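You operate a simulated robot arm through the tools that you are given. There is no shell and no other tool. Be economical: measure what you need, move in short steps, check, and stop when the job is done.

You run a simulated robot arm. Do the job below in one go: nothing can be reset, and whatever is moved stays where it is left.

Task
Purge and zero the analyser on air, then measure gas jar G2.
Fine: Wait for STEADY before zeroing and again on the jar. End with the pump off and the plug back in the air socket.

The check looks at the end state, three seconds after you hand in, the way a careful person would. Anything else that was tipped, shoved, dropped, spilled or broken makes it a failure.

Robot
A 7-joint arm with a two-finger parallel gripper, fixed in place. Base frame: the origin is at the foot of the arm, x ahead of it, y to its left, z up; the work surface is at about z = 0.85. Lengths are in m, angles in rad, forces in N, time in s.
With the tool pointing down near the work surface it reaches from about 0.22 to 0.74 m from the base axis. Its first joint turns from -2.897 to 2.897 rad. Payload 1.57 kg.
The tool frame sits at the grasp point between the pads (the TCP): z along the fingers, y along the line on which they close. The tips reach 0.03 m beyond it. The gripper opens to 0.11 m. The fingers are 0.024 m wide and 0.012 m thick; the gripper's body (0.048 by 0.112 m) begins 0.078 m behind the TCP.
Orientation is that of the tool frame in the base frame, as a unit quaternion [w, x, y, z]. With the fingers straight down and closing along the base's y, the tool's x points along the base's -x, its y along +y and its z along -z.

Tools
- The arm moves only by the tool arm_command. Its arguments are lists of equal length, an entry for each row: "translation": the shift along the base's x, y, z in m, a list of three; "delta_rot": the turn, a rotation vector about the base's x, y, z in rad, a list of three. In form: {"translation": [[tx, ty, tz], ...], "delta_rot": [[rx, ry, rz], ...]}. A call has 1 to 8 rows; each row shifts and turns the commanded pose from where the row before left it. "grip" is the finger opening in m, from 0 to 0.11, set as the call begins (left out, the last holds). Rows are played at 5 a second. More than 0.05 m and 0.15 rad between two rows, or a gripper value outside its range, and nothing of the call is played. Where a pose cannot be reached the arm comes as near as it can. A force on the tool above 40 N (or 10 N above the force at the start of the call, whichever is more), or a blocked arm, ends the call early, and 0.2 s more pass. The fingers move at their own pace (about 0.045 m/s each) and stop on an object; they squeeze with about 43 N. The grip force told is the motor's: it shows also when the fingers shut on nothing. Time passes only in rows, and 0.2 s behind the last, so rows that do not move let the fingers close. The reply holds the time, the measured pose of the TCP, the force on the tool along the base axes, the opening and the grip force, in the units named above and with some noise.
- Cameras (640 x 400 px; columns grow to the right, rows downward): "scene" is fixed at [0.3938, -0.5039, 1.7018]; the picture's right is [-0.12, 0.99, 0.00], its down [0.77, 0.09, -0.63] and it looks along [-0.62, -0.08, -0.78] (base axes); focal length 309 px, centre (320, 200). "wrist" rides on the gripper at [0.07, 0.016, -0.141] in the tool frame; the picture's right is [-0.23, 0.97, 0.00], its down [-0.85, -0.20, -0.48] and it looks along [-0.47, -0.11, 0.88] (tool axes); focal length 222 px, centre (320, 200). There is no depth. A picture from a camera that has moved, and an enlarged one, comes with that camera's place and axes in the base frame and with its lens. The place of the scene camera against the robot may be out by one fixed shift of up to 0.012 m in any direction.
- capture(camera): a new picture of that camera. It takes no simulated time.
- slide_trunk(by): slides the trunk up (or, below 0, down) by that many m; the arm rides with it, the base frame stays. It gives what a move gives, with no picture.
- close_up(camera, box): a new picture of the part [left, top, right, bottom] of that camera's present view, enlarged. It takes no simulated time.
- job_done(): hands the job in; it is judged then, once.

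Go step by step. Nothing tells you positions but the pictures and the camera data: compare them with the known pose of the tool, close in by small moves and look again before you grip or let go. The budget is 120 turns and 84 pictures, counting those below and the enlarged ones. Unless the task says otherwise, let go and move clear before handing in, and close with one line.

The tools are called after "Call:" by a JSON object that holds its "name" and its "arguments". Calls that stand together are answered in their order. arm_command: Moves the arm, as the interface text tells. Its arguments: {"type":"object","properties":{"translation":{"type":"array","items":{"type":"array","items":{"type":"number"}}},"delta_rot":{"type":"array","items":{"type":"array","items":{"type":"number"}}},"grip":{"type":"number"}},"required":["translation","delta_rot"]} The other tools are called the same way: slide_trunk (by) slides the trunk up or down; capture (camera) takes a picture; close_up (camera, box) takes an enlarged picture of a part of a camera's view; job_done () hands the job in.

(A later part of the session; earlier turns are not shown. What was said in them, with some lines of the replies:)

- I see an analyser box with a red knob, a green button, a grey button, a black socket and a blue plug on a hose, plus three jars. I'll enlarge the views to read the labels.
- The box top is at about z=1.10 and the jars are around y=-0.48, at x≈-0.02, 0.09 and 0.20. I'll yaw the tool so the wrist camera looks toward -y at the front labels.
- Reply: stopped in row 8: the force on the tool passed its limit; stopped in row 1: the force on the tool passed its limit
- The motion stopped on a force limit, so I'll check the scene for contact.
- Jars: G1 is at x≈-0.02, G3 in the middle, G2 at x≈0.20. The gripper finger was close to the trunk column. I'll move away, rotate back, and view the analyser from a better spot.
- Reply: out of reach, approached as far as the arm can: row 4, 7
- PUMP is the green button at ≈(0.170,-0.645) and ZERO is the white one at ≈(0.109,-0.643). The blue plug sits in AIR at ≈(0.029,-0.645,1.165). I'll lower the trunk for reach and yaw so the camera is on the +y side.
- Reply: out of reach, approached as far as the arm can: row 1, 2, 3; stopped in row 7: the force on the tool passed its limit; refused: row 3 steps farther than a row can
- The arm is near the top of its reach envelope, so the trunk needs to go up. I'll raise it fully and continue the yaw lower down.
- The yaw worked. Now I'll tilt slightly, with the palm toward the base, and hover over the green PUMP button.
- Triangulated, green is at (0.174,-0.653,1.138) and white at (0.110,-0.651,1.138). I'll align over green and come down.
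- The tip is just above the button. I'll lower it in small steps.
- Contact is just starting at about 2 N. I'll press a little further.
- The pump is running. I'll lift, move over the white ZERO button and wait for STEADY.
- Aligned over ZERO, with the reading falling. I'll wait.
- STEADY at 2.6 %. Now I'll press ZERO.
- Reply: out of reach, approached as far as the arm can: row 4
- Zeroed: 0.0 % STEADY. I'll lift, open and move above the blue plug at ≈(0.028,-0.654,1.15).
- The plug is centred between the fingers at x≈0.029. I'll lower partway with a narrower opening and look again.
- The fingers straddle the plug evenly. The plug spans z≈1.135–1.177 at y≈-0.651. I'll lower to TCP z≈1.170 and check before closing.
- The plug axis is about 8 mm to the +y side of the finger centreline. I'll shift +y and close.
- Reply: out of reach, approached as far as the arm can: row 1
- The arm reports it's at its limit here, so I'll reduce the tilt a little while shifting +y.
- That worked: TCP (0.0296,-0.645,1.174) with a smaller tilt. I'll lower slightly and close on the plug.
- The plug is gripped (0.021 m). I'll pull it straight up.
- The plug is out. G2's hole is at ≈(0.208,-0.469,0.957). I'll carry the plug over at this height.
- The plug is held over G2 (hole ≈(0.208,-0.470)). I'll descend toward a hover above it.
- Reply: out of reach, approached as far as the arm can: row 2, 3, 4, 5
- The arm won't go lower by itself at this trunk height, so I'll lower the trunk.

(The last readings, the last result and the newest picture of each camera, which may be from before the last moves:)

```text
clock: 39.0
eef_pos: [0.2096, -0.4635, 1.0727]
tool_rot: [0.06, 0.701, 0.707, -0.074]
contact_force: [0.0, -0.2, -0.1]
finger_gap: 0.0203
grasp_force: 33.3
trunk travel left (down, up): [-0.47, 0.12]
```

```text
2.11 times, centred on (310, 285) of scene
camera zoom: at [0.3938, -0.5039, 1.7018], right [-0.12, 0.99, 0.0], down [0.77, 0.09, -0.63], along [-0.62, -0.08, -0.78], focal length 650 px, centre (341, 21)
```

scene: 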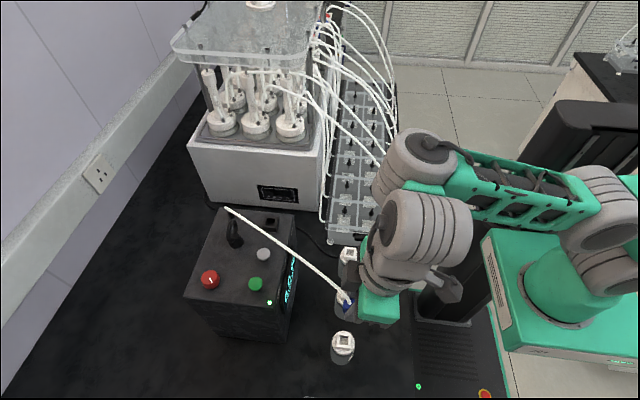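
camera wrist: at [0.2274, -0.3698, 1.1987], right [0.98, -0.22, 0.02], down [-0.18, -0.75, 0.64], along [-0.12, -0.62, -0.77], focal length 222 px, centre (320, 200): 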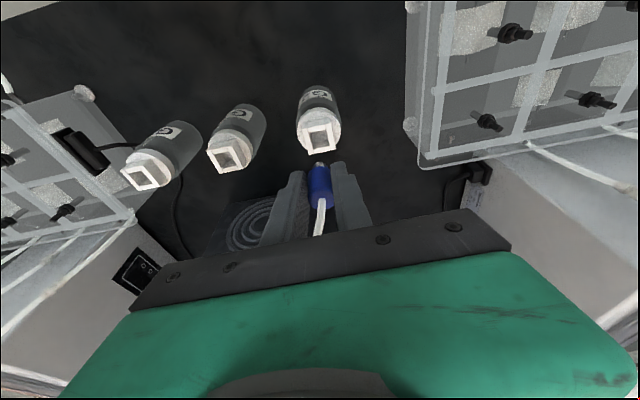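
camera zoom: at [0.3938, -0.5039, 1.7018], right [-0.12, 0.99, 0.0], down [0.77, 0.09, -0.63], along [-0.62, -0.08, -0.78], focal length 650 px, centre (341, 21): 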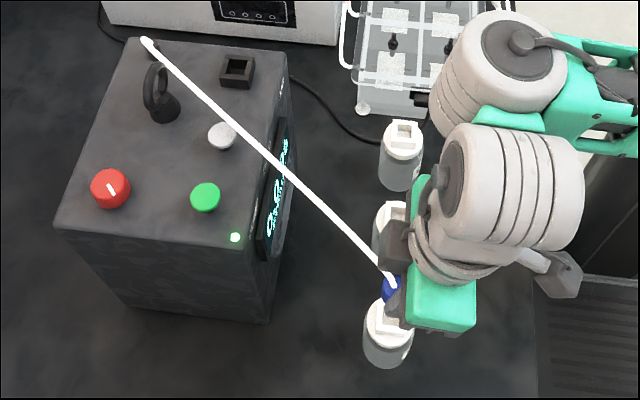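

Call:
{"name": "close_up", "arguments": {"camera": "wrist", "box": [250, 70, 400, 220]}}

Call:
{"name": "close_up", "arguments": {"camera": "scene", "box": [310, 260, 370, 340]}}

```text
2.67 times, centred on (325, 145) of wrist
camera zoom: at [0.2274, -0.3698, 1.1987], right [0.98, -0.22, 0.02], down [-0.18, -0.75, 0.64], along [-0.12, -0.62, -0.77], focal length 592 px, centre (307, 347)
```

zoom: 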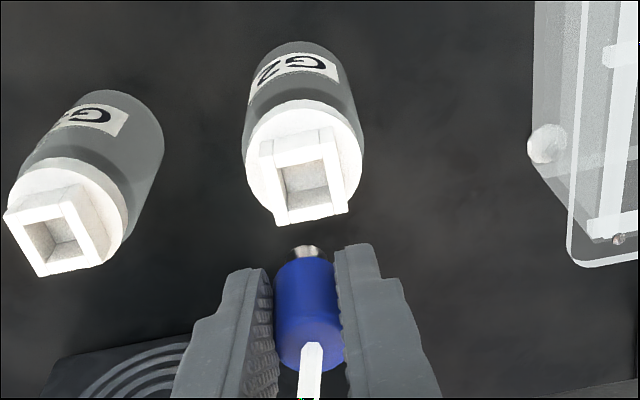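

```text
5.00 times, centred on (340, 300) of scene
camera zoom: at [0.3938, -0.5039, 1.7018], right [-0.12, 0.99, 0.0], down [0.77, 0.09, -0.63], along [-0.62, -0.08, -0.78], focal length 1544 px, centre (220, -300)
```

zoom: 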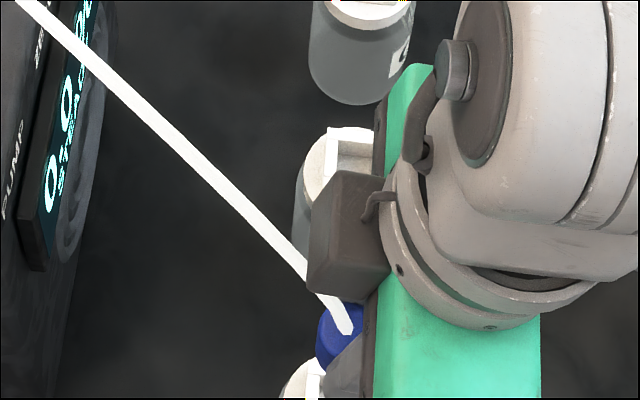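

The plug's metal tip is almost over the G2 hole. I'll lower another 3 cm and re-check alignment.

Call:
{"name": "slide_trunk", "arguments": {"by": -0.03}}

Call:
{"name": "close_up", "arguments": {"camera": "wrist", "box": [250, 70, 400, 220]}}

Call:
{"name": "close_up", "arguments": {"camera": "scene", "box": [300, 270, 400, 370]}}

```text
clock: 39.8
eef_pos: [0.2089, -0.4642, 1.0445]
tool_rot: [0.06, 0.701, 0.707, -0.075]
contact_force: [0.7, -0.3, -0.4]
finger_gap: 0.0201
grasp_force: 33.8
trunk travel left (down, up): [-0.44, 0.15]
```

```text
2.67 times, centred on (325, 145) of wrist
camera zoom: at [0.2274, -0.3697, 1.1686], right [0.98, -0.22, 0.02], down [-0.18, -0.75, 0.64], along [-0.12, -0.62, -0.77], focal length 592 px, centre (307, 347)
```

zoom: 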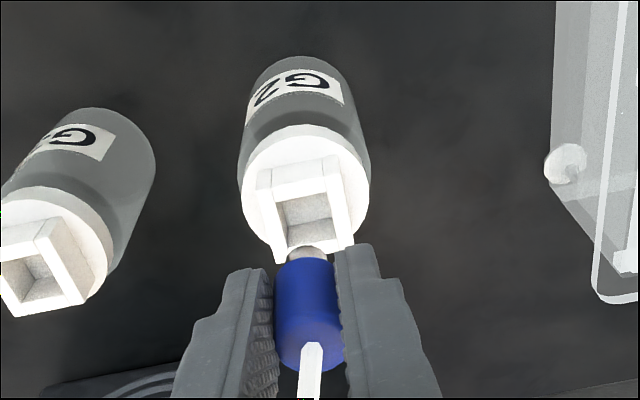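

```text
4.00 times, centred on (350, 320) of scene
camera zoom: at [0.3938, -0.5039, 1.7018], right [-0.12, 0.99, 0.0], down [0.77, 0.09, -0.63], along [-0.62, -0.08, -0.78], focal length 1235 px, centre (200, -280)
```

zoom: 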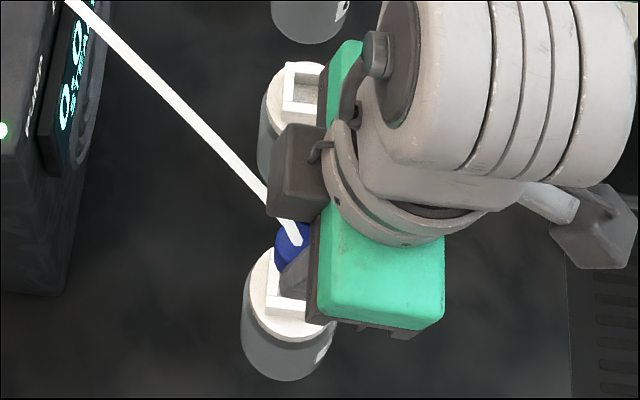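

Alignment looks good: hole (0.209,-0.469,0.972) against plug axis ≈(0.209,-0.469). I'll lower another 2 cm and check.

Call:
{"name": "slide_trunk", "arguments": {"by": -0.02}}

Call:
{"name": "close_up", "arguments": {"camera": "wrist", "box": [250, 70, 400, 220]}}

Call:
{"name": "close_up", "arguments": {"camera": "scene", "box": [320, 300, 380, 370]}}

```text
clock: 40.4
eef_pos: [0.2094, -0.464, 1.0235]
tool_rot: [0.06, 0.701, 0.706, -0.075]
contact_force: [0.8, 0.2, -1.0]
finger_gap: 0.0201
grasp_force: 33.5
trunk travel left (down, up): [-0.42, 0.17]
```

```text
2.67 times, centred on (325, 145) of wrist
camera zoom: at [0.2274, -0.3697, 1.1486], right [0.98, -0.22, 0.02], down [-0.18, -0.75, 0.64], along [-0.12, -0.62, -0.77], focal length 592 px, centre (307, 347)
```

zoom: 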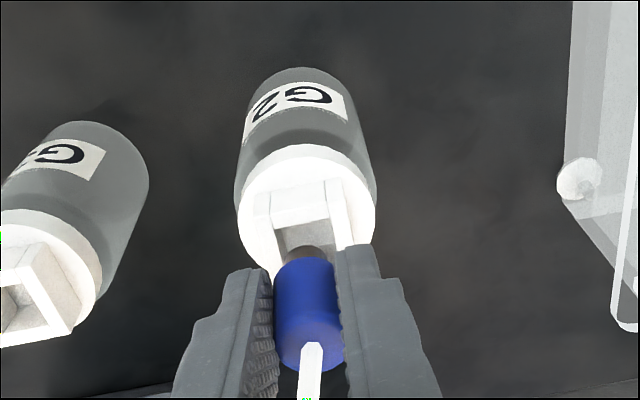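

```text
5.71 times, centred on (350, 335) of scene
camera zoom: at [0.3938, -0.5039, 1.7018], right [-0.12, 0.99, 0.0], down [0.77, 0.09, -0.63], along [-0.62, -0.08, -0.78], focal length 1765 px, centre (149, -571)
```

zoom: 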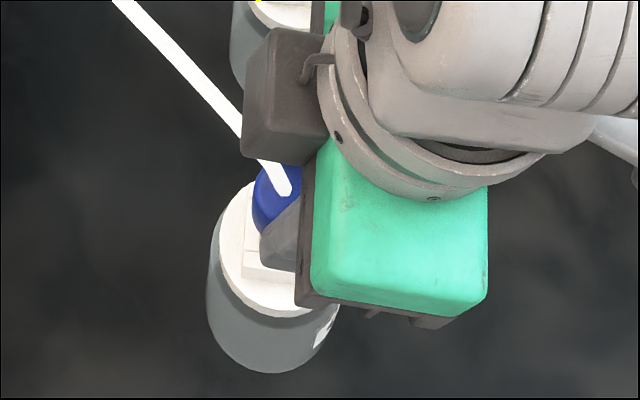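

Aligned. I'll lower in small steps, watching the force.

Call:
{"name": "slide_trunk", "arguments": {"by": -0.012}}

Call:
{"name": "close_up", "arguments": {"camera": "wrist", "box": [250, 70, 400, 220]}}

```text
clock: 41.0
eef_pos: [0.2083, -0.465, 1.0109]
tool_rot: [0.061, 0.701, 0.706, -0.074]
contact_force: [-0.7, 0.3, -0.1]
finger_gap: 0.0202
grasp_force: 34.2
trunk travel left (down, up): [-0.408, 0.182]
```

```text
2.67 times, centred on (325, 145) of wrist
camera zoom: at [0.2275, -0.3697, 1.1365], right [0.98, -0.22, 0.02], down [-0.18, -0.75, 0.64], along [-0.12, -0.62, -0.77], focal length 592 px, centre (307, 347)
```

zoom: 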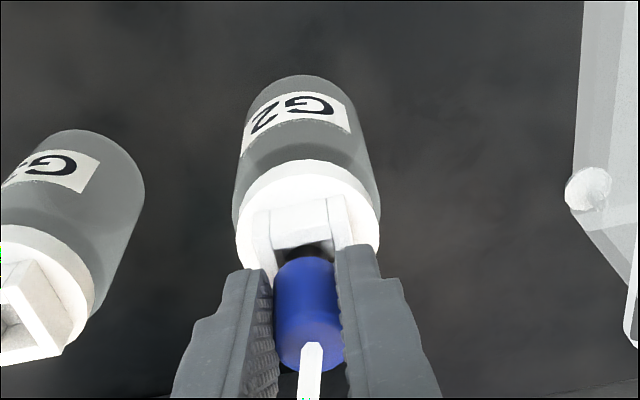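

Call:
{"name": "slide_trunk", "arguments": {"by": -0.006}}

Call:
{"name": "close_up", "arguments": {"camera": "wrist", "box": [260, 110, 380, 220]}}

Call:
{"name": "close_up", "arguments": {"camera": "scene", "box": [320, 300, 380, 370]}}

```text
clock: 41.6
eef_pos: [0.2103, -0.4644, 1.0058]
tool_rot: [0.061, 0.701, 0.707, -0.074]
contact_force: [-0.4, 0.0, 0.2]
finger_gap: 0.0201
grasp_force: 33.7
trunk travel left (down, up): [-0.402, 0.188]
```

```text
3.64 times, centred on (320, 165) of wrist
camera zoom: at [0.2275, -0.3697, 1.1305], right [0.98, -0.22, 0.02], down [-0.18, -0.75, 0.64], along [-0.12, -0.62, -0.77], focal length 808 px, centre (320, 327)
```

zoom: 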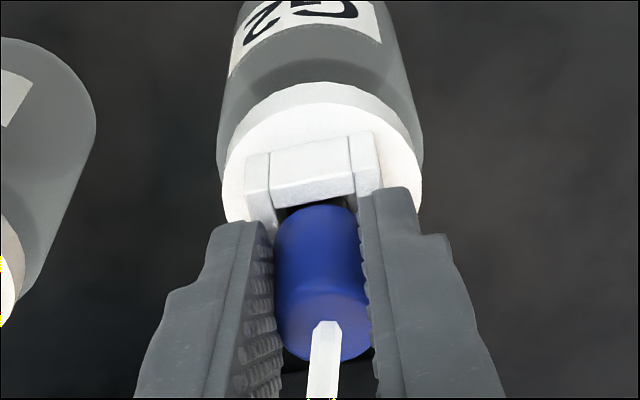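

```text
5.71 times, centred on (350, 335) of scene
camera zoom: at [0.3938, -0.5039, 1.7018], right [-0.12, 0.99, 0.0], down [0.77, 0.09, -0.63], along [-0.62, -0.08, -0.78], focal length 1765 px, centre (149, -571)
```

zoom: 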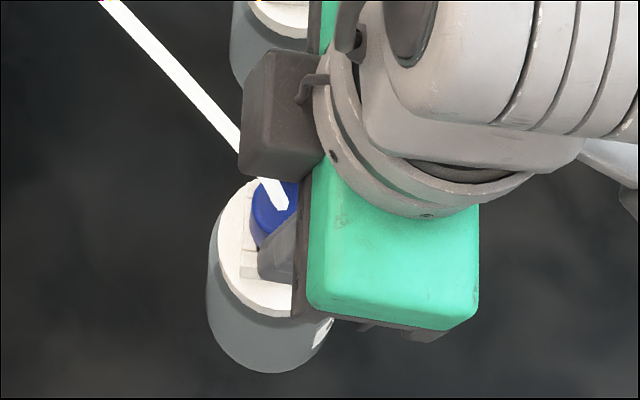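

Call:
{"name": "slide_trunk", "arguments": {"by": -0.003}}

Call:
{"name": "close_up", "arguments": {"camera": "wrist", "box": [260, 110, 380, 220]}}

Call:
{"name": "close_up", "arguments": {"camera": "scene", "box": [260, 240, 330, 310]}}

```text
clock: 42.1
eef_pos: [0.21, -0.4638, 1.0041]
tool_rot: [0.062, 0.7, 0.707, -0.075]
contact_force: [1.3, 3.5, 10.8]
finger_gap: 0.0201
grasp_force: 34.1
trunk travel left (down, up): [-0.399, 0.191]
```

```text
3.64 times, centred on (320, 165) of wrist
camera zoom: at [0.2273, -0.3688, 1.1293], right [0.98, -0.22, 0.03], down [-0.18, -0.75, 0.64], along [-0.12, -0.63, -0.77], focal length 808 px, centre (320, 327)
```

zoom: 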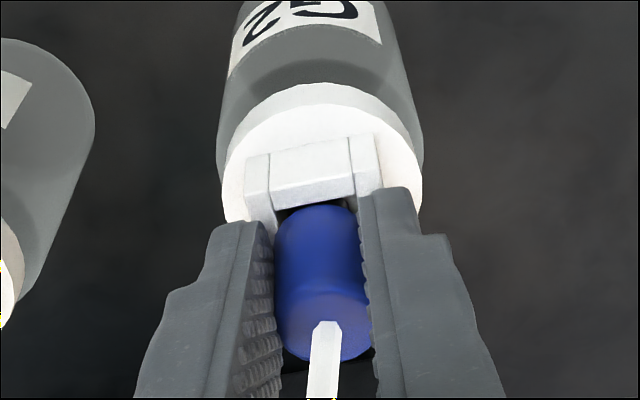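

```text
5.71 times, centred on (295, 275) of scene
camera zoom: at [0.3938, -0.5039, 1.7018], right [-0.12, 0.99, 0.0], down [0.77, 0.09, -0.63], along [-0.62, -0.08, -0.78], focal length 1765 px, centre (463, -229)
```

zoom: 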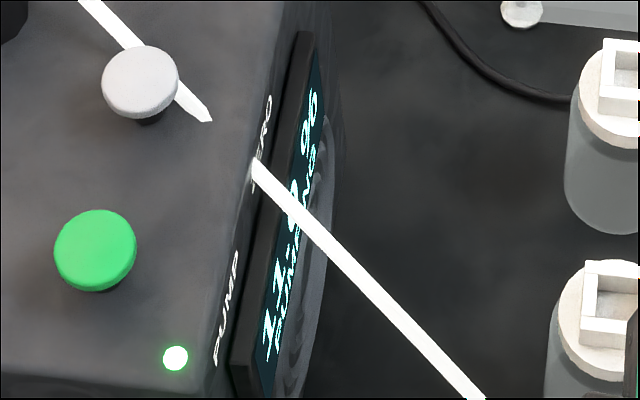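

There is contact force of about 11 N and the display now shows PUMPING with a changing value, so the plug seems connected to G2. I'll hold and watch.

Call:
{"name": "arm_command", "arguments": {"translation": [[0, 0, 0], [0, 0, 0], [0, 0, 0], [0, 0, 0], [0, 0, 0]], "delta_rot": [[0, 0, 0], [0, 0, 0], [0, 0, 0], [0, 0, 0], [0, 0, 0]]}}

Call:
{"name": "close_up", "arguments": {"camera": "scene", "box": [275, 240, 315, 310]}}

```text
clock: 43.3
eef_pos: [0.209, -0.4632, 1.0044]
tool_rot: [0.062, 0.701, 0.707, -0.074]
contact_force: [1.7, 0.6, 21.8]
finger_gap: 0.0203
grasp_force: 34.4
trunk travel left (down, up): [-0.399, 0.191]
```

```text
5.71 times, centred on (295, 275) of scene
camera zoom: at [0.3938, -0.5039, 1.7018], right [-0.12, 0.99, 0.0], down [0.77, 0.09, -0.63], along [-0.62, -0.08, -0.78], focal length 1765 px, centre (463, -229)
```

zoom: 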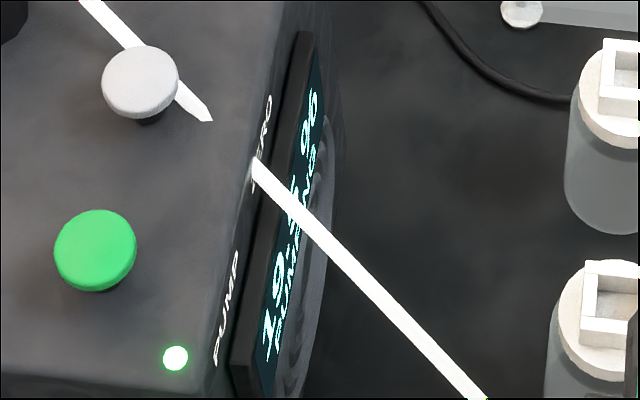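

The reading is rising (19 %). I'll relieve the pressing force slightly and keep waiting.

Call:
{"name": "slide_trunk", "arguments": {"by": 0.002}}

Call:
{"name": "arm_command", "arguments": {"translation": [[0, 0, 0], [0, 0, 0], [0, 0, 0], [0, 0, 0], [0, 0, 0], [0, 0, 0], [0, 0, 0], [0, 0, 0]], "delta_rot": [[0, 0, 0], [0, 0, 0], [0, 0, 0], [0, 0, 0], [0, 0, 0], [0, 0, 0], [0, 0, 0], [0, 0, 0]]}}

Call:
{"name": "arm_command", "arguments": {"translation": [[0, 0, 0], [0, 0, 0], [0, 0, 0], [0, 0, 0], [0, 0, 0], [0, 0, 0], [0, 0, 0], [0, 0, 0]], "delta_rot": [[0, 0, 0], [0, 0, 0], [0, 0, 0], [0, 0, 0], [0, 0, 0], [0, 0, 0], [0, 0, 0], [0, 0, 0]]}}

Call:
{"name": "arm_command", "arguments": {"translation": [[0, 0, 0], [0, 0, 0], [0, 0, 0], [0, 0, 0], [0, 0, 0], [0, 0, 0], [0, 0, 0], [0, 0, 0]], "delta_rot": [[0, 0, 0], [0, 0, 0], [0, 0, 0], [0, 0, 0], [0, 0, 0], [0, 0, 0], [0, 0, 0], [0, 0, 0]]}}

Call:
{"name": "arm_command", "arguments": {"translation": [[0, 0, 0], [0, 0, 0], [0, 0, 0], [0, 0, 0], [0, 0, 0], [0, 0, 0], [0, 0, 0], [0, 0, 0]], "delta_rot": [[0, 0, 0], [0, 0, 0], [0, 0, 0], [0, 0, 0], [0, 0, 0], [0, 0, 0], [0, 0, 0], [0, 0, 0]]}}

Call:
{"name": "close_up", "arguments": {"camera": "scene", "box": [275, 240, 315, 310]}}

```text
clock: 43.8
eef_pos: [0.2088, -0.4622, 1.0032]
tool_rot: [0.06, 0.7, 0.707, -0.074]
contact_force: [1.2, 0.6, 11.5]
finger_gap: 0.0202
grasp_force: 34.0
trunk travel left (down, up): [-0.401, 0.189]
```

```text
clock: 45.6
eef_pos: [0.2089, -0.4628, 1.0033]
tool_rot: [0.06, 0.701, 0.707, -0.075]
contact_force: [0.2, 0.2, -0.3]
finger_gap: 0.0202
grasp_force: 33.7
trunk travel left (down, up): [-0.401, 0.189]
```

```text
clock: 47.4
eef_pos: [0.2097, -0.4646, 1.0059]
tool_rot: [0.06, 0.701, 0.706, -0.074]
contact_force: [-0.7, 0.2, -0.4]
finger_gap: 0.0201
grasp_force: 33.6
trunk travel left (down, up): [-0.401, 0.189]
```

```text
clock: 49.2
eef_pos: [0.2085, -0.4637, 1.0036]
tool_rot: [0.06, 0.701, 0.707, -0.073]
contact_force: [-0.6, 1.0, -0.6]
finger_gap: 0.0199
grasp_force: 34.4
trunk travel left (down, up): [-0.401, 0.189]
```

```text
clock: 51.0
eef_pos: [0.2103, -0.4632, 1.0041]
tool_rot: [0.06, 0.7, 0.707, -0.075]
contact_force: [-0.2, -0.4, -0.2]
finger_gap: 0.0201
grasp_force: 33.6
trunk travel left (down, up): [-0.401, 0.189]
```

```text
5.71 times, centred on (295, 275) of scene
camera zoom: at [0.3938, -0.5039, 1.7018], right [-0.12, 0.99, 0.0], down [0.77, 0.09, -0.63], along [-0.62, -0.08, -0.78], focal length 1765 px, centre (463, -229)
```

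zoom: 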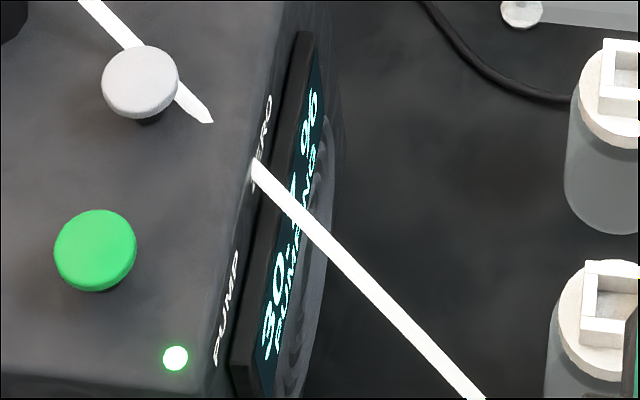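

About 30 % and still PUMPING, so I'll wait more.

Call:
{"name": "arm_command", "arguments": {"translation": [[0, 0, 0], [0, 0, 0], [0, 0, 0], [0, 0, 0], [0, 0, 0], [0, 0, 0], [0, 0, 0], [0, 0, 0]], "delta_rot": [[0, 0, 0], [0, 0, 0], [0, 0, 0], [0, 0, 0], [0, 0, 0], [0, 0, 0], [0, 0, 0], [0, 0, 0]]}}

Call:
{"name": "arm_command", "arguments": {"translation": [[0, 0, 0], [0, 0, 0], [0, 0, 0], [0, 0, 0], [0, 0, 0], [0, 0, 0], [0, 0, 0], [0, 0, 0]], "delta_rot": [[0, 0, 0], [0, 0, 0], [0, 0, 0], [0, 0, 0], [0, 0, 0], [0, 0, 0], [0, 0, 0], [0, 0, 0]]}}

Call:
{"name": "arm_command", "arguments": {"translation": [[0, 0, 0], [0, 0, 0], [0, 0, 0], [0, 0, 0], [0, 0, 0], [0, 0, 0], [0, 0, 0], [0, 0, 0]], "delta_rot": [[0, 0, 0], [0, 0, 0], [0, 0, 0], [0, 0, 0], [0, 0, 0], [0, 0, 0], [0, 0, 0], [0, 0, 0]]}}

Call:
{"name": "close_up", "arguments": {"camera": "scene", "box": [275, 240, 315, 310]}}

```text
clock: 52.8
eef_pos: [0.2094, -0.464, 1.0038]
tool_rot: [0.06, 0.701, 0.707, -0.075]
contact_force: [0.8, 0.8, -0.3]
finger_gap: 0.0201
grasp_force: 33.6
trunk travel left (down, up): [-0.401, 0.189]
```

```text
clock: 54.6
eef_pos: [0.2103, -0.4645, 1.0048]
tool_rot: [0.061, 0.701, 0.707, -0.075]
contact_force: [0.1, 1.4, -0.3]
finger_gap: 0.0202
grasp_force: 33.6
trunk travel left (down, up): [-0.401, 0.189]
```

```text
clock: 56.4
eef_pos: [0.2096, -0.4638, 1.0044]
tool_rot: [0.06, 0.701, 0.707, -0.074]
contact_force: [-0.1, 0.7, -0.3]
finger_gap: 0.0214
grasp_force: 34.1
trunk travel left (down, up): [-0.401, 0.189]
```

```text
5.71 times, centred on (295, 275) of scene
camera zoom: at [0.3938, -0.5039, 1.7018], right [-0.12, 0.99, 0.0], down [0.77, 0.09, -0.63], along [-0.62, -0.08, -0.78], focal length 1765 px, centre (463, -229)
```

zoom: 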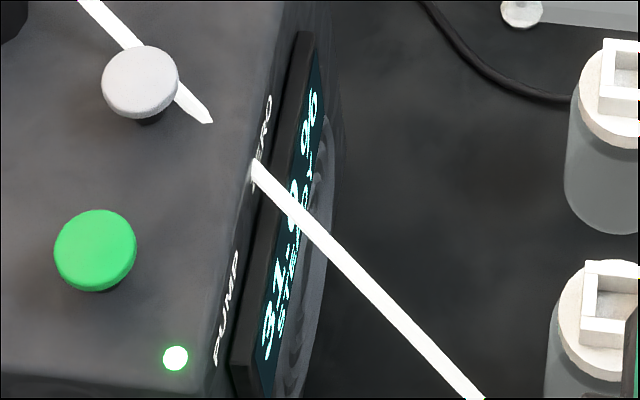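

STEADY at about 31 % on G2. I'll seat the plug and release it in the jar, so the pump can be switched off with the reading held before moving the plug back.

Call:
{"name": "slide_trunk", "arguments": {"by": -0.002}}

Call:
{"name": "arm_command", "arguments": {"translation": [[0, 0, 0], [0, 0, 0], [0, 0, 0]], "delta_rot": [[0, 0, 0], [0, 0, 0], [0, 0, 0]], "grip": 0.045}}

Call:
{"name": "capture", "arguments": {"camera": "wrist"}}

```text
clock: 56.9
eef_pos: [0.2103, -0.4632, 1.0045]
tool_rot: [0.061, 0.701, 0.707, -0.074]
contact_force: [0.1, 2.7, 9.4]
finger_gap: 0.021
grasp_force: 34.7
trunk travel left (down, up): [-0.399, 0.191]
```

```text
clock: 57.7
eef_pos: [0.2091, -0.4633, 1.0045]
tool_rot: [0.063, 0.7, 0.707, -0.076]
contact_force: [-2.1, 2.6, 23.4]
finger_gap: 0.0427
grasp_force: 0.0
trunk travel left (down, up): [-0.399, 0.191]
```

```text
29 pictures are left
camera wrist: at [0.2266, -0.3683, 1.1295], right [0.98, -0.22, 0.03], down [-0.18, -0.75, 0.64], along [-0.12, -0.63, -0.77], focal length 222 px, centre (320, 200)
```

wrist: 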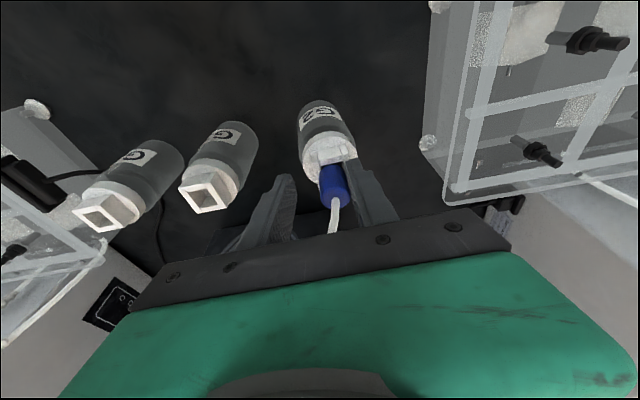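

One finger is still pressing on the jar rim, so I'll raise straight up and check the jar.

Call:
{"name": "slide_trunk", "arguments": {"by": 0.05}}

Call:
{"name": "close_up", "arguments": {"camera": "wrist", "box": [170, 70, 410, 250]}}

```text
clock: 58.7
eef_pos: [0.2088, -0.4642, 1.0524]
tool_rot: [0.06, 0.701, 0.707, -0.074]
contact_force: [-0.2, -0.3, -0.3]
finger_gap: 0.045
grasp_force: 0.1
trunk travel left (down, up): [-0.449, 0.141]
```

```text
2.22 times, centred on (290, 160) of wrist
camera zoom: at [0.2276, -0.3698, 1.1772], right [0.98, -0.22, 0.02], down [-0.18, -0.75, 0.63], along [-0.12, -0.62, -0.77], focal length 494 px, centre (387, 289)
```

zoom: 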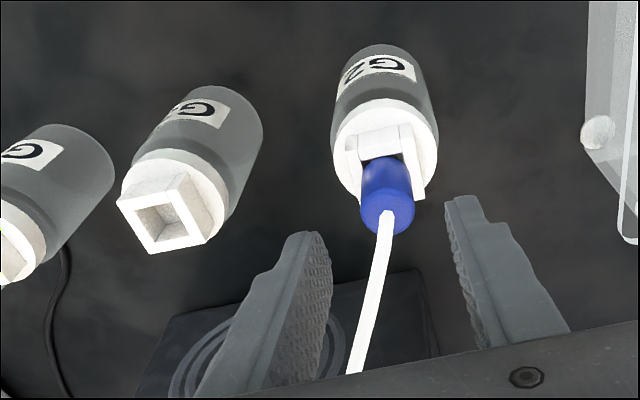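

Jar G2 is upright with the plug standing in it. Now I'll raise the trunk and go to the PUMP button with closed fingers.

Call:
{"name": "slide_trunk", "arguments": {"by": 0.141}}

Call:
{"name": "arm_command", "arguments": {"translation": [[0, 0, 0.03], [-0.005, -0.035, 0.01], [-0.007, -0.04, 0], [-0.007, -0.04, 0], [-0.008, -0.04, 0], [-0.008, -0.033, 0]], "delta_rot": [[0, 0, 0], [0, 0, 0], [0, 0, 0], [0, 0, 0], [0, 0, 0], [0, 0, 0]], "grip": 0.0}}

```text
clock: 60.3
eef_pos: [0.2083, -0.4646, 1.1934]
tool_rot: [0.06, 0.701, 0.706, -0.075]
contact_force: [-0.1, 0.1, 0.5]
finger_gap: 0.0449
grasp_force: 0.2
trunk travel left (down, up): [-0.59, 0.0]
```

```text
clock: 61.7
eef_pos: [0.1757, -0.6529, 1.2323]
tool_rot: [0.06, 0.7, 0.708, -0.073]
contact_force: [0.7, 0.6, 0.1]
finger_gap: 0.0001
grasp_force: 21.1
trunk travel left (down, up): [-0.59, 0.0]
```

Call:
{"name": "arm_command", "arguments": {"translation": [[-0.002, 0, -0.03], [0, 0, -0.024], [0, 0, -0.004]], "delta_rot": [[0, 0, 0], [0, 0, 0], [0, 0, 0]]}}

Call:
{"name": "capture", "arguments": {"camera": "wrist"}}

```text
clock: 62.5
eef_pos: [0.1726, -0.6523, 1.1746]
tool_rot: [0.061, 0.701, 0.707, -0.075]
contact_force: [-0.4, 0.1, 0.7]
finger_gap: 0.0002
grasp_force: 21.2
trunk travel left (down, up): [-0.59, 0.0]
```

```text
27 pictures are left
camera wrist: at [0.1905, -0.558, 1.301], right [0.98, -0.22, 0.02], down [-0.18, -0.75, 0.64], along [-0.12, -0.63, -0.77], focal length 222 px, centre (320, 200)
```

wrist: 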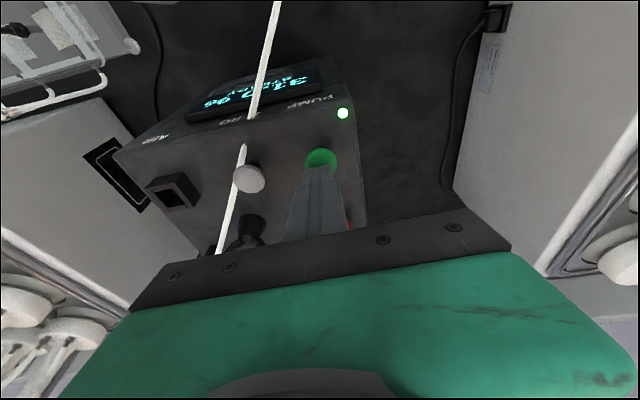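

The display reads 31.0 % STEADY and I'm aligned over PUMP, so I'll press it.

Call:
{"name": "arm_command", "arguments": {"translation": [[0, 0, -0.005], [0, 0, -0.003], [0, 0, -0.003]], "delta_rot": [[0, 0, 0], [0, 0, 0], [0, 0, 0]]}}

Call:
{"name": "close_up", "arguments": {"camera": "wrist", "box": [120, 40, 380, 230]}}

```text
clock: 63.3
eef_pos: [0.1726, -0.6517, 1.1658]
tool_rot: [0.062, 0.701, 0.707, -0.074]
contact_force: [0.4, -1.9, 3.4]
finger_gap: 0.0
grasp_force: 21.5
trunk travel left (down, up): [-0.59, 0.0]
```

```text
2.11 times, centred on (250, 135) of wrist
camera zoom: at [0.1906, -0.5577, 1.2903], right [0.98, -0.22, 0.02], down [-0.18, -0.75, 0.64], along [-0.12, -0.63, -0.77], focal length 468 px, centre (467, 337)
```

zoom: 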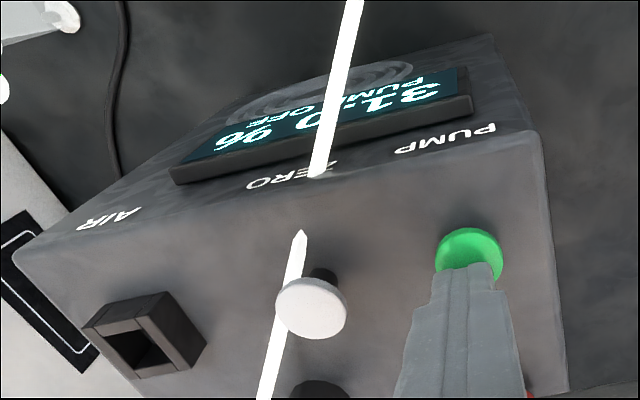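

PUMP OFF with 31.0 % held. I'll lift and go back above the plug at G2.

Call:
{"name": "arm_command", "arguments": {"translation": [[0, 0, 0.03], [0, 0, 0.03], [0.008, 0.034, 0], [0.008, 0.04, 0], [0.008, 0.04, 0], [0.008, 0.04, 0], [0.006, 0.034, 0], [0, 0, -0.028]], "delta_rot": [[0, 0, 0], [0, 0, 0], [0, 0, 0], [0, 0, 0], [0, 0, 0], [0, 0, 0], [0, 0, 0], [0, 0, 0]], "grip": 0.05}}

Call:
{"name": "slide_trunk", "arguments": {"by": -0.14}}

Call:
{"name": "close_up", "arguments": {"camera": "wrist", "box": [220, 70, 400, 220]}}

```text
clock: 65.1
eef_pos: [0.2102, -0.4668, 1.1949]
tool_rot: [0.06, 0.701, 0.707, -0.075]
contact_force: [0.2, 0.6, -0.5]
finger_gap: 0.0502
grasp_force: 0.0
trunk travel left (down, up): [-0.59, 0.0]
```

```text
clock: 66.8
eef_pos: [0.2105, -0.4645, 1.056]
tool_rot: [0.06, 0.702, 0.706, -0.074]
contact_force: [-0.4, -0.4, 0.8]
finger_gap: 0.0501
grasp_force: 0.1
trunk travel left (down, up): [-0.45, 0.14]
```

```text
2.67 times, centred on (310, 145) of wrist
camera zoom: at [0.2285, -0.3689, 1.1819], right [0.98, -0.22, 0.02], down [-0.18, -0.75, 0.64], along [-0.12, -0.62, -0.77], focal length 592 px, centre (347, 347)
```

zoom: 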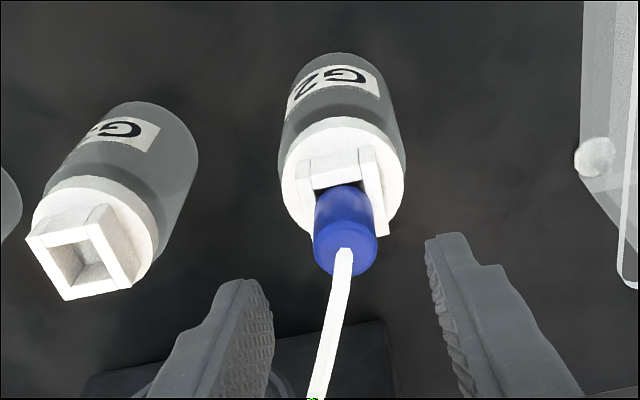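

Good alignment. I'll lower 3.5 cm and check.

Call:
{"name": "slide_trunk", "arguments": {"by": -0.035}}

Call:
{"name": "close_up", "arguments": {"camera": "wrist", "box": [220, 90, 400, 240]}}

```text
clock: 67.6
eef_pos: [0.2108, -0.4637, 1.0214]
tool_rot: [0.06, 0.701, 0.707, -0.074]
contact_force: [0.1, 1.1, -0.1]
finger_gap: 0.0502
grasp_force: 0.1
trunk travel left (down, up): [-0.415, 0.175]
```

```text
2.67 times, centred on (310, 165) of wrist
camera zoom: at [0.2285, -0.3689, 1.1468], right [0.98, -0.22, 0.02], down [-0.18, -0.75, 0.64], along [-0.12, -0.62, -0.77], focal length 592 px, centre (347, 293)
```

zoom: 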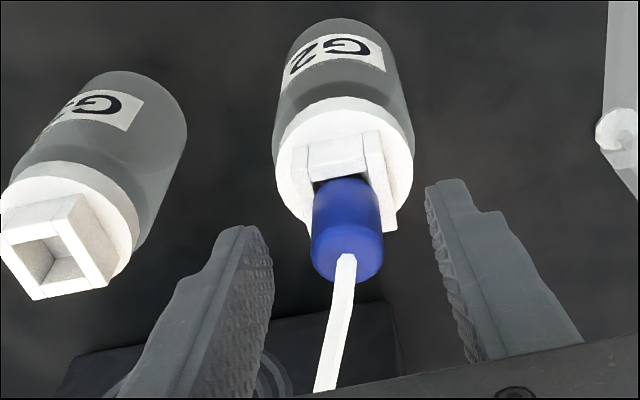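

Call:
{"name": "slide_trunk", "arguments": {"by": -0.013}}

Call:
{"name": "arm_command", "arguments": {"translation": [[0, 0, 0], [0, 0, 0], [0, 0, 0], [0, 0, 0]], "delta_rot": [[0, 0, 0], [0, 0, 0], [0, 0, 0], [0, 0, 0]], "grip": 0.0}}

Call:
{"name": "close_up", "arguments": {"camera": "wrist", "box": [220, 90, 400, 240]}}

```text
clock: 68.2
eef_pos: [0.2113, -0.4632, 1.0082]
tool_rot: [0.06, 0.701, 0.707, -0.074]
contact_force: [0.4, 0.0, 0.4]
finger_gap: 0.0502
grasp_force: 0.0
trunk travel left (down, up): [-0.402, 0.188]
```

```text
clock: 69.2
eef_pos: [0.211, -0.4628, 1.0082]
tool_rot: [0.061, 0.7, 0.708, -0.074]
contact_force: [0.1, -0.5, -0.5]
finger_gap: 0.0206
grasp_force: 34.0
trunk travel left (down, up): [-0.402, 0.188]
```

```text
2.67 times, centred on (310, 165) of wrist
camera zoom: at [0.2285, -0.3689, 1.1338], right [0.98, -0.22, 0.02], down [-0.18, -0.75, 0.64], along [-0.12, -0.62, -0.77], focal length 592 px, centre (347, 293)
```

zoom: 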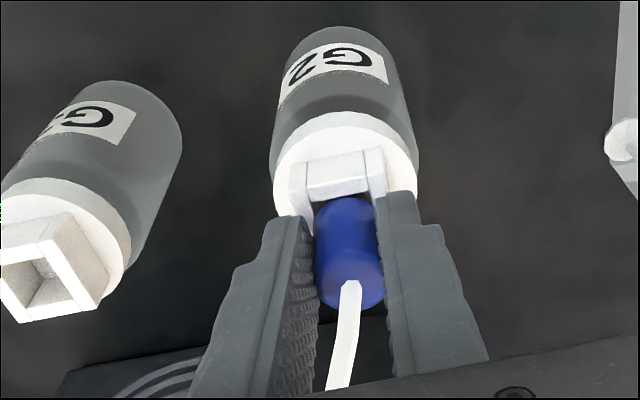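

Gripped. I'll lift straight out of the jar, first slowly, and check that the jar stays.

Call:
{"name": "slide_trunk", "arguments": {"by": 0.04}}

Call:
{"name": "close_up", "arguments": {"camera": "wrist", "box": [220, 70, 400, 220]}}

```text
clock: 70.0
eef_pos: [0.2092, -0.4633, 1.0484]
tool_rot: [0.061, 0.701, 0.707, -0.074]
contact_force: [-0.1, -0.2, -0.7]
finger_gap: 0.02
grasp_force: 33.6
trunk travel left (down, up): [-0.442, 0.148]
```

```text
2.67 times, centred on (310, 145) of wrist
camera zoom: at [0.2286, -0.369, 1.1738], right [0.98, -0.22, 0.02], down [-0.18, -0.75, 0.64], along [-0.12, -0.62, -0.77], focal length 592 px, centre (347, 347)
```

zoom: 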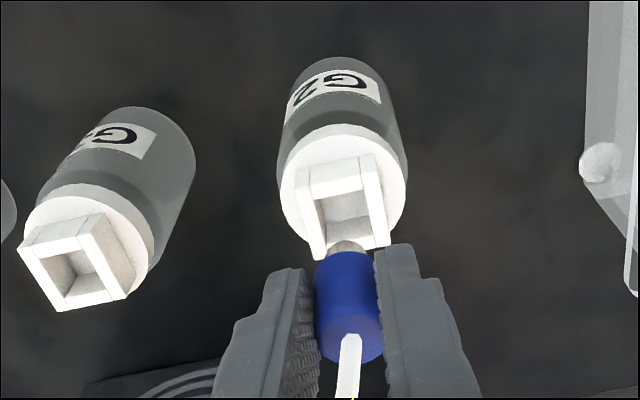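

The jar stayed put and the plug is free. Raising the trunk and carrying the plug back above the AIR socket.

Call:
{"name": "slide_trunk", "arguments": {"by": 0.148}}

Call:
{"name": "arm_command", "arguments": {"translation": [[0, 0, 0.045], [-0.028, 0, 0], [-0.03, -0.03, 0], [-0.03, -0.03, 0], [-0.03, -0.03, 0], [-0.03, -0.03, 0], [-0.031, -0.03, 0], [0, -0.033, 0]], "delta_rot": [[0, 0, 0], [0, 0, 0], [0, 0, 0], [0, 0, 0], [0, 0, 0], [0, 0, 0], [0, 0, 0], [0, 0, 0]]}}

Call:
{"name": "close_up", "arguments": {"camera": "wrist", "box": [240, 70, 400, 220]}}

```text
clock: 71.8
eef_pos: [0.2102, -0.4633, 1.1966]
tool_rot: [0.06, 0.701, 0.707, -0.075]
contact_force: [0.5, -0.2, -0.1]
finger_gap: 0.0201
grasp_force: 33.5
trunk travel left (down, up): [-0.59, 0.0]
```

```text
clock: 73.6
eef_pos: [0.0323, -0.6477, 1.2409]
tool_rot: [0.06, 0.701, 0.706, -0.074]
contact_force: [-0.1, -0.2, -0.1]
finger_gap: 0.0201
grasp_force: 33.7
trunk travel left (down, up): [-0.59, 0.0]
```

```text
2.67 times, centred on (320, 145) of wrist
camera zoom: at [0.0507, -0.5537, 1.3655], right [0.98, -0.22, 0.02], down [-0.18, -0.75, 0.63], along [-0.12, -0.62, -0.77], focal length 592 px, centre (320, 347)
```

zoom: 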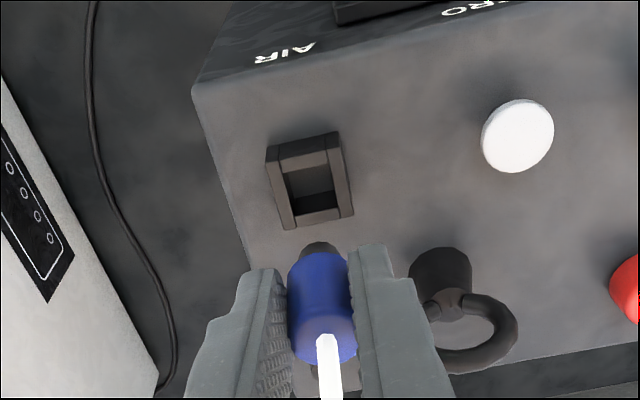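

Close: I need about -3 mm in x. I'll descend to a hover just above the socket and check.

Call:
{"name": "arm_command", "arguments": {"translation": [[-0.003, 0.0, -0.015], [0, 0, -0.02], [0, 0, -0.007]], "delta_rot": [[0, 0, 0], [0, 0, 0], [0, 0, 0]]}}

Call:
{"name": "close_up", "arguments": {"camera": "wrist", "box": [260, 90, 380, 220]}}

Call:
{"name": "close_up", "arguments": {"camera": "scene", "box": [240, 180, 310, 250]}}

```text
clock: 74.4
eef_pos: [0.0295, -0.6457, 1.1986]
tool_rot: [0.06, 0.701, 0.707, -0.074]
contact_force: [0.0, -0.2, -0.6]
finger_gap: 0.0199
grasp_force: 33.8
trunk travel left (down, up): [-0.59, 0.0]
```

```text
3.08 times, centred on (320, 155) of wrist
camera zoom: at [0.0472, -0.5513, 1.3238], right [0.98, -0.22, 0.02], down [-0.18, -0.75, 0.64], along [-0.12, -0.62, -0.77], focal length 684 px, centre (320, 338)
```

zoom: 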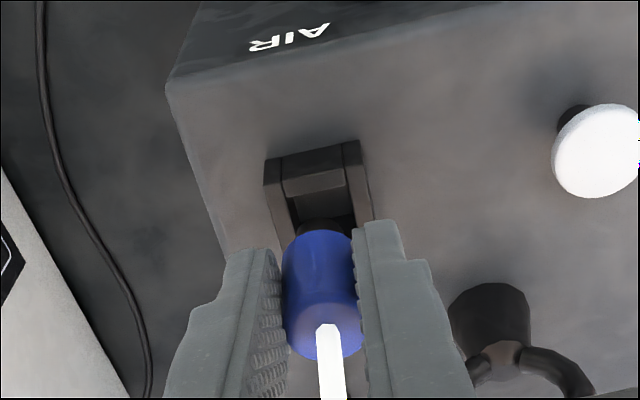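

```text
5.71 times, centred on (275, 215) of scene
camera zoom: at [0.3938, -0.5039, 1.7018], right [-0.12, 0.99, 0.0], down [0.77, 0.09, -0.63], along [-0.62, -0.08, -0.78], focal length 1765 px, centre (577, 114)
```

zoom: 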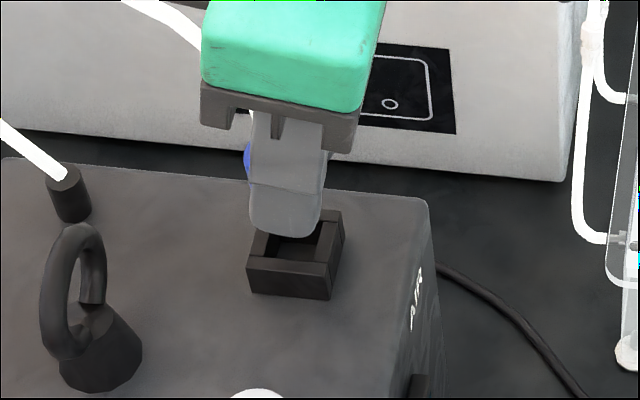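

Aligned with the socket. Inserting in small steps.

Call:
{"name": "arm_command", "arguments": {"translation": [[0, -0.001, -0.008], [0, 0, -0.006], [0, 0, -0.005], [0, 0, -0.003], [0, 0, -0.002]], "delta_rot": [[0, 0, 0], [0, 0, 0], [0, 0, 0], [0, 0, 0], [0, 0, 0]]}}

Call:
{"name": "close_up", "arguments": {"camera": "wrist", "box": [260, 90, 380, 220]}}

Call:
{"name": "close_up", "arguments": {"camera": "scene", "box": [240, 180, 310, 250]}}

```text
clock: 75.6
eef_pos: [0.0283, -0.6473, 1.1759]
tool_rot: [0.059, 0.701, 0.707, -0.074]
contact_force: [-1.1, 0.2, 0.0]
finger_gap: 0.0202
grasp_force: 33.6
trunk travel left (down, up): [-0.59, 0.0]
```

```text
3.08 times, centred on (320, 155) of wrist
camera zoom: at [0.0467, -0.5526, 1.3006], right [0.98, -0.22, 0.02], down [-0.18, -0.75, 0.64], along [-0.12, -0.62, -0.77], focal length 684 px, centre (320, 338)
```

zoom: 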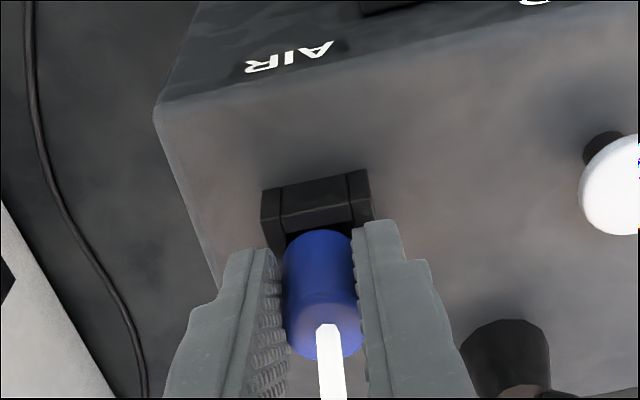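

```text
5.71 times, centred on (275, 215) of scene
camera zoom: at [0.3938, -0.5039, 1.7018], right [-0.12, 0.99, 0.0], down [0.77, 0.09, -0.63], along [-0.62, -0.08, -0.78], focal length 1765 px, centre (577, 114)
```

zoom: 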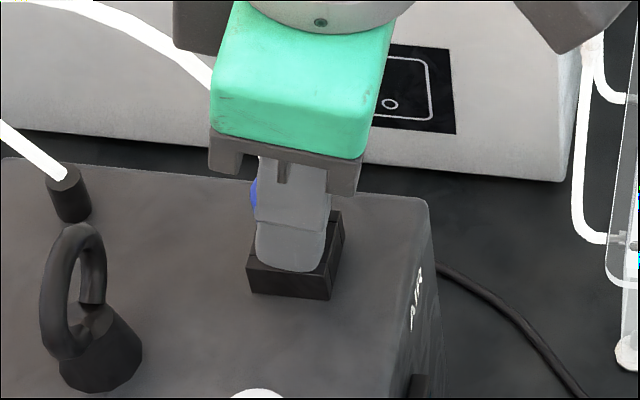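

It's going in with no force yet. I'll lower a few more mm until light contact.

Call:
{"name": "arm_command", "arguments": {"translation": [[0, 0, -0.002], [0, 0, -0.002], [0, 0, -0.001]], "delta_rot": [[0, 0, 0], [0, 0, 0], [0, 0, 0]]}}

Call:
{"name": "close_up", "arguments": {"camera": "wrist", "box": [260, 90, 380, 220]}}

```text
clock: 76.4
eef_pos: [0.0289, -0.6461, 1.1742]
tool_rot: [0.063, 0.7, 0.707, -0.076]
contact_force: [1.6, 0.4, 15.4]
finger_gap: 0.0201
grasp_force: 33.7
trunk travel left (down, up): [-0.59, 0.0]
```

```text
3.08 times, centred on (320, 155) of wrist
camera zoom: at [0.0466, -0.5516, 1.2987], right [0.98, -0.22, 0.02], down [-0.18, -0.75, 0.64], along [-0.12, -0.63, -0.77], focal length 684 px, centre (320, 338)
```

zoom: 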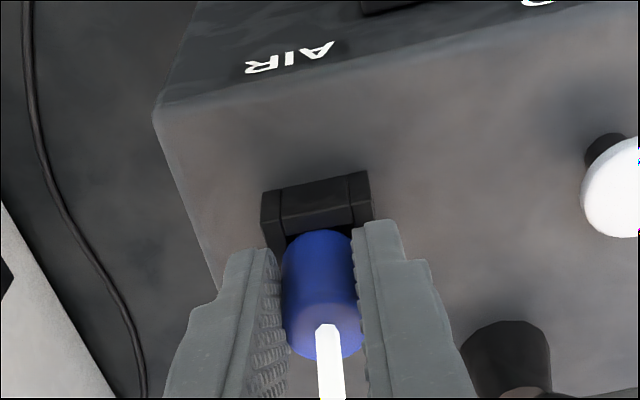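

The plug is seated at the expected height with about 15 N. I'll ease off slightly, open, and lift away.

Call:
{"name": "arm_command", "arguments": {"translation": [[0, 0, 0.002], [0, 0, 0]], "delta_rot": [[0, 0, 0], [0, 0, 0]]}}

Call:
{"name": "arm_command", "arguments": {"translation": [[0, 0, 0], [0, 0, 0], [0, 0, 0]], "delta_rot": [[0, 0, 0], [0, 0, 0], [0, 0, 0]], "grip": 0.045}}

Call:
{"name": "arm_command", "arguments": {"translation": [[0, 0, 0.01], [0, 0, 0.02], [0, 0, 0.03], [0, 0.01, 0.03]], "delta_rot": [[0, 0, 0], [0, 0, 0], [0, 0, 0], [0, 0, 0]]}}

Call:
{"name": "capture", "arguments": {"camera": "wrist"}}

```text
clock: 77.0
eef_pos: [0.0282, -0.6476, 1.1736]
tool_rot: [0.061, 0.701, 0.707, -0.075]
contact_force: [-0.4, -3.2, 15.0]
finger_gap: 0.0205
grasp_force: 33.6
trunk travel left (down, up): [-0.59, 0.0]
```

```text
clock: 77.8
eef_pos: [0.0293, -0.6465, 1.1708]
tool_rot: [0.061, 0.701, 0.707, -0.073]
contact_force: [0.3, 0.9, -0.2]
finger_gap: 0.0449
grasp_force: 0.0
trunk travel left (down, up): [-0.59, 0.0]
```

```text
clock: 78.8
eef_pos: [0.0273, -0.6372, 1.2636]
tool_rot: [0.059, 0.701, 0.707, -0.075]
contact_force: [0.4, -0.8, -1.4]
finger_gap: 0.0452
grasp_force: 0.1
trunk travel left (down, up): [-0.59, 0.0]
```

```text
15 pictures are left
camera wrist: at [0.0461, -0.5425, 1.3891], right [0.98, -0.22, 0.02], down [-0.18, -0.75, 0.64], along [-0.12, -0.62, -0.77], focal length 222 px, centre (320, 200)
```

wrist: 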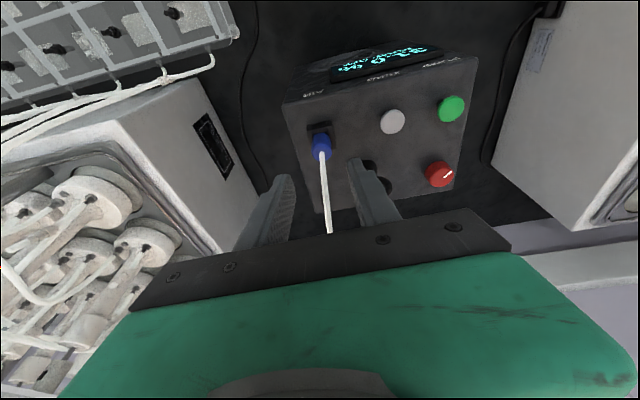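

Call:
{"name": "arm_command", "arguments": {"translation": [[0.02, 0.04, 0.01], [0.02, 0.04, 0], [0.02, 0.04, 0], [0.02, 0.04, 0]], "delta_rot": [[0, 0, 0], [0, 0, 0], [0, 0, 0], [0, 0, 0]]}}

Call:
{"name": "close_up", "arguments": {"camera": "scene", "box": [170, 170, 310, 350]}}

Call:
{"name": "capture", "arguments": {"camera": "scene"}}

```text
clock: 79.8
eef_pos: [0.1077, -0.475, 1.2742]
tool_rot: [0.06, 0.701, 0.706, -0.075]
contact_force: [0.3, 0.6, 0.7]
finger_gap: 0.0448
grasp_force: 0.1
trunk travel left (down, up): [-0.59, 0.0]
```

```text
2.22 times, centred on (240, 260) of scene
camera zoom: at [0.3938, -0.5039, 1.7018], right [-0.12, 0.99, 0.0], down [0.77, 0.09, -0.63], along [-0.62, -0.08, -0.78], focal length 686 px, centre (498, 67)
```

zoom: 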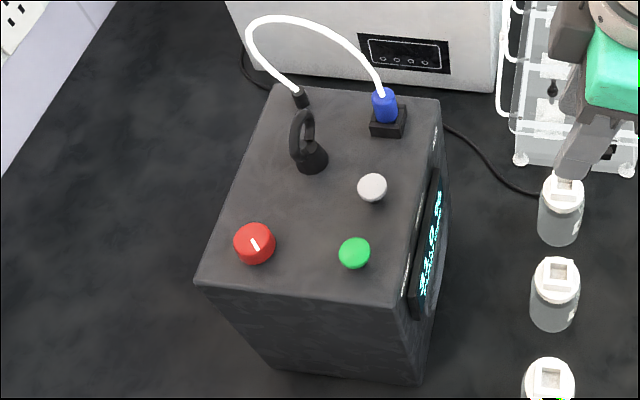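

```text
13 pictures are left
```

scene: 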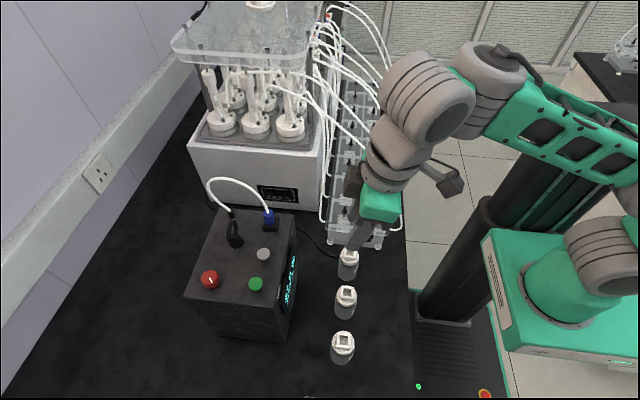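

The plug is back in the AIR socket where it started, the pump is off with 31.0 % held, and the jars are upright in place. The arm is clear, so I'm handing in.

Call:
{"name": "job_done", "arguments": {}}

```text
The job is handed in.
```

The analyser was purged and zeroed on air at STEADY, G2 measured 31.0 % at STEADY, and the job is handed in with the pump off and the plug back in the AIR socket.
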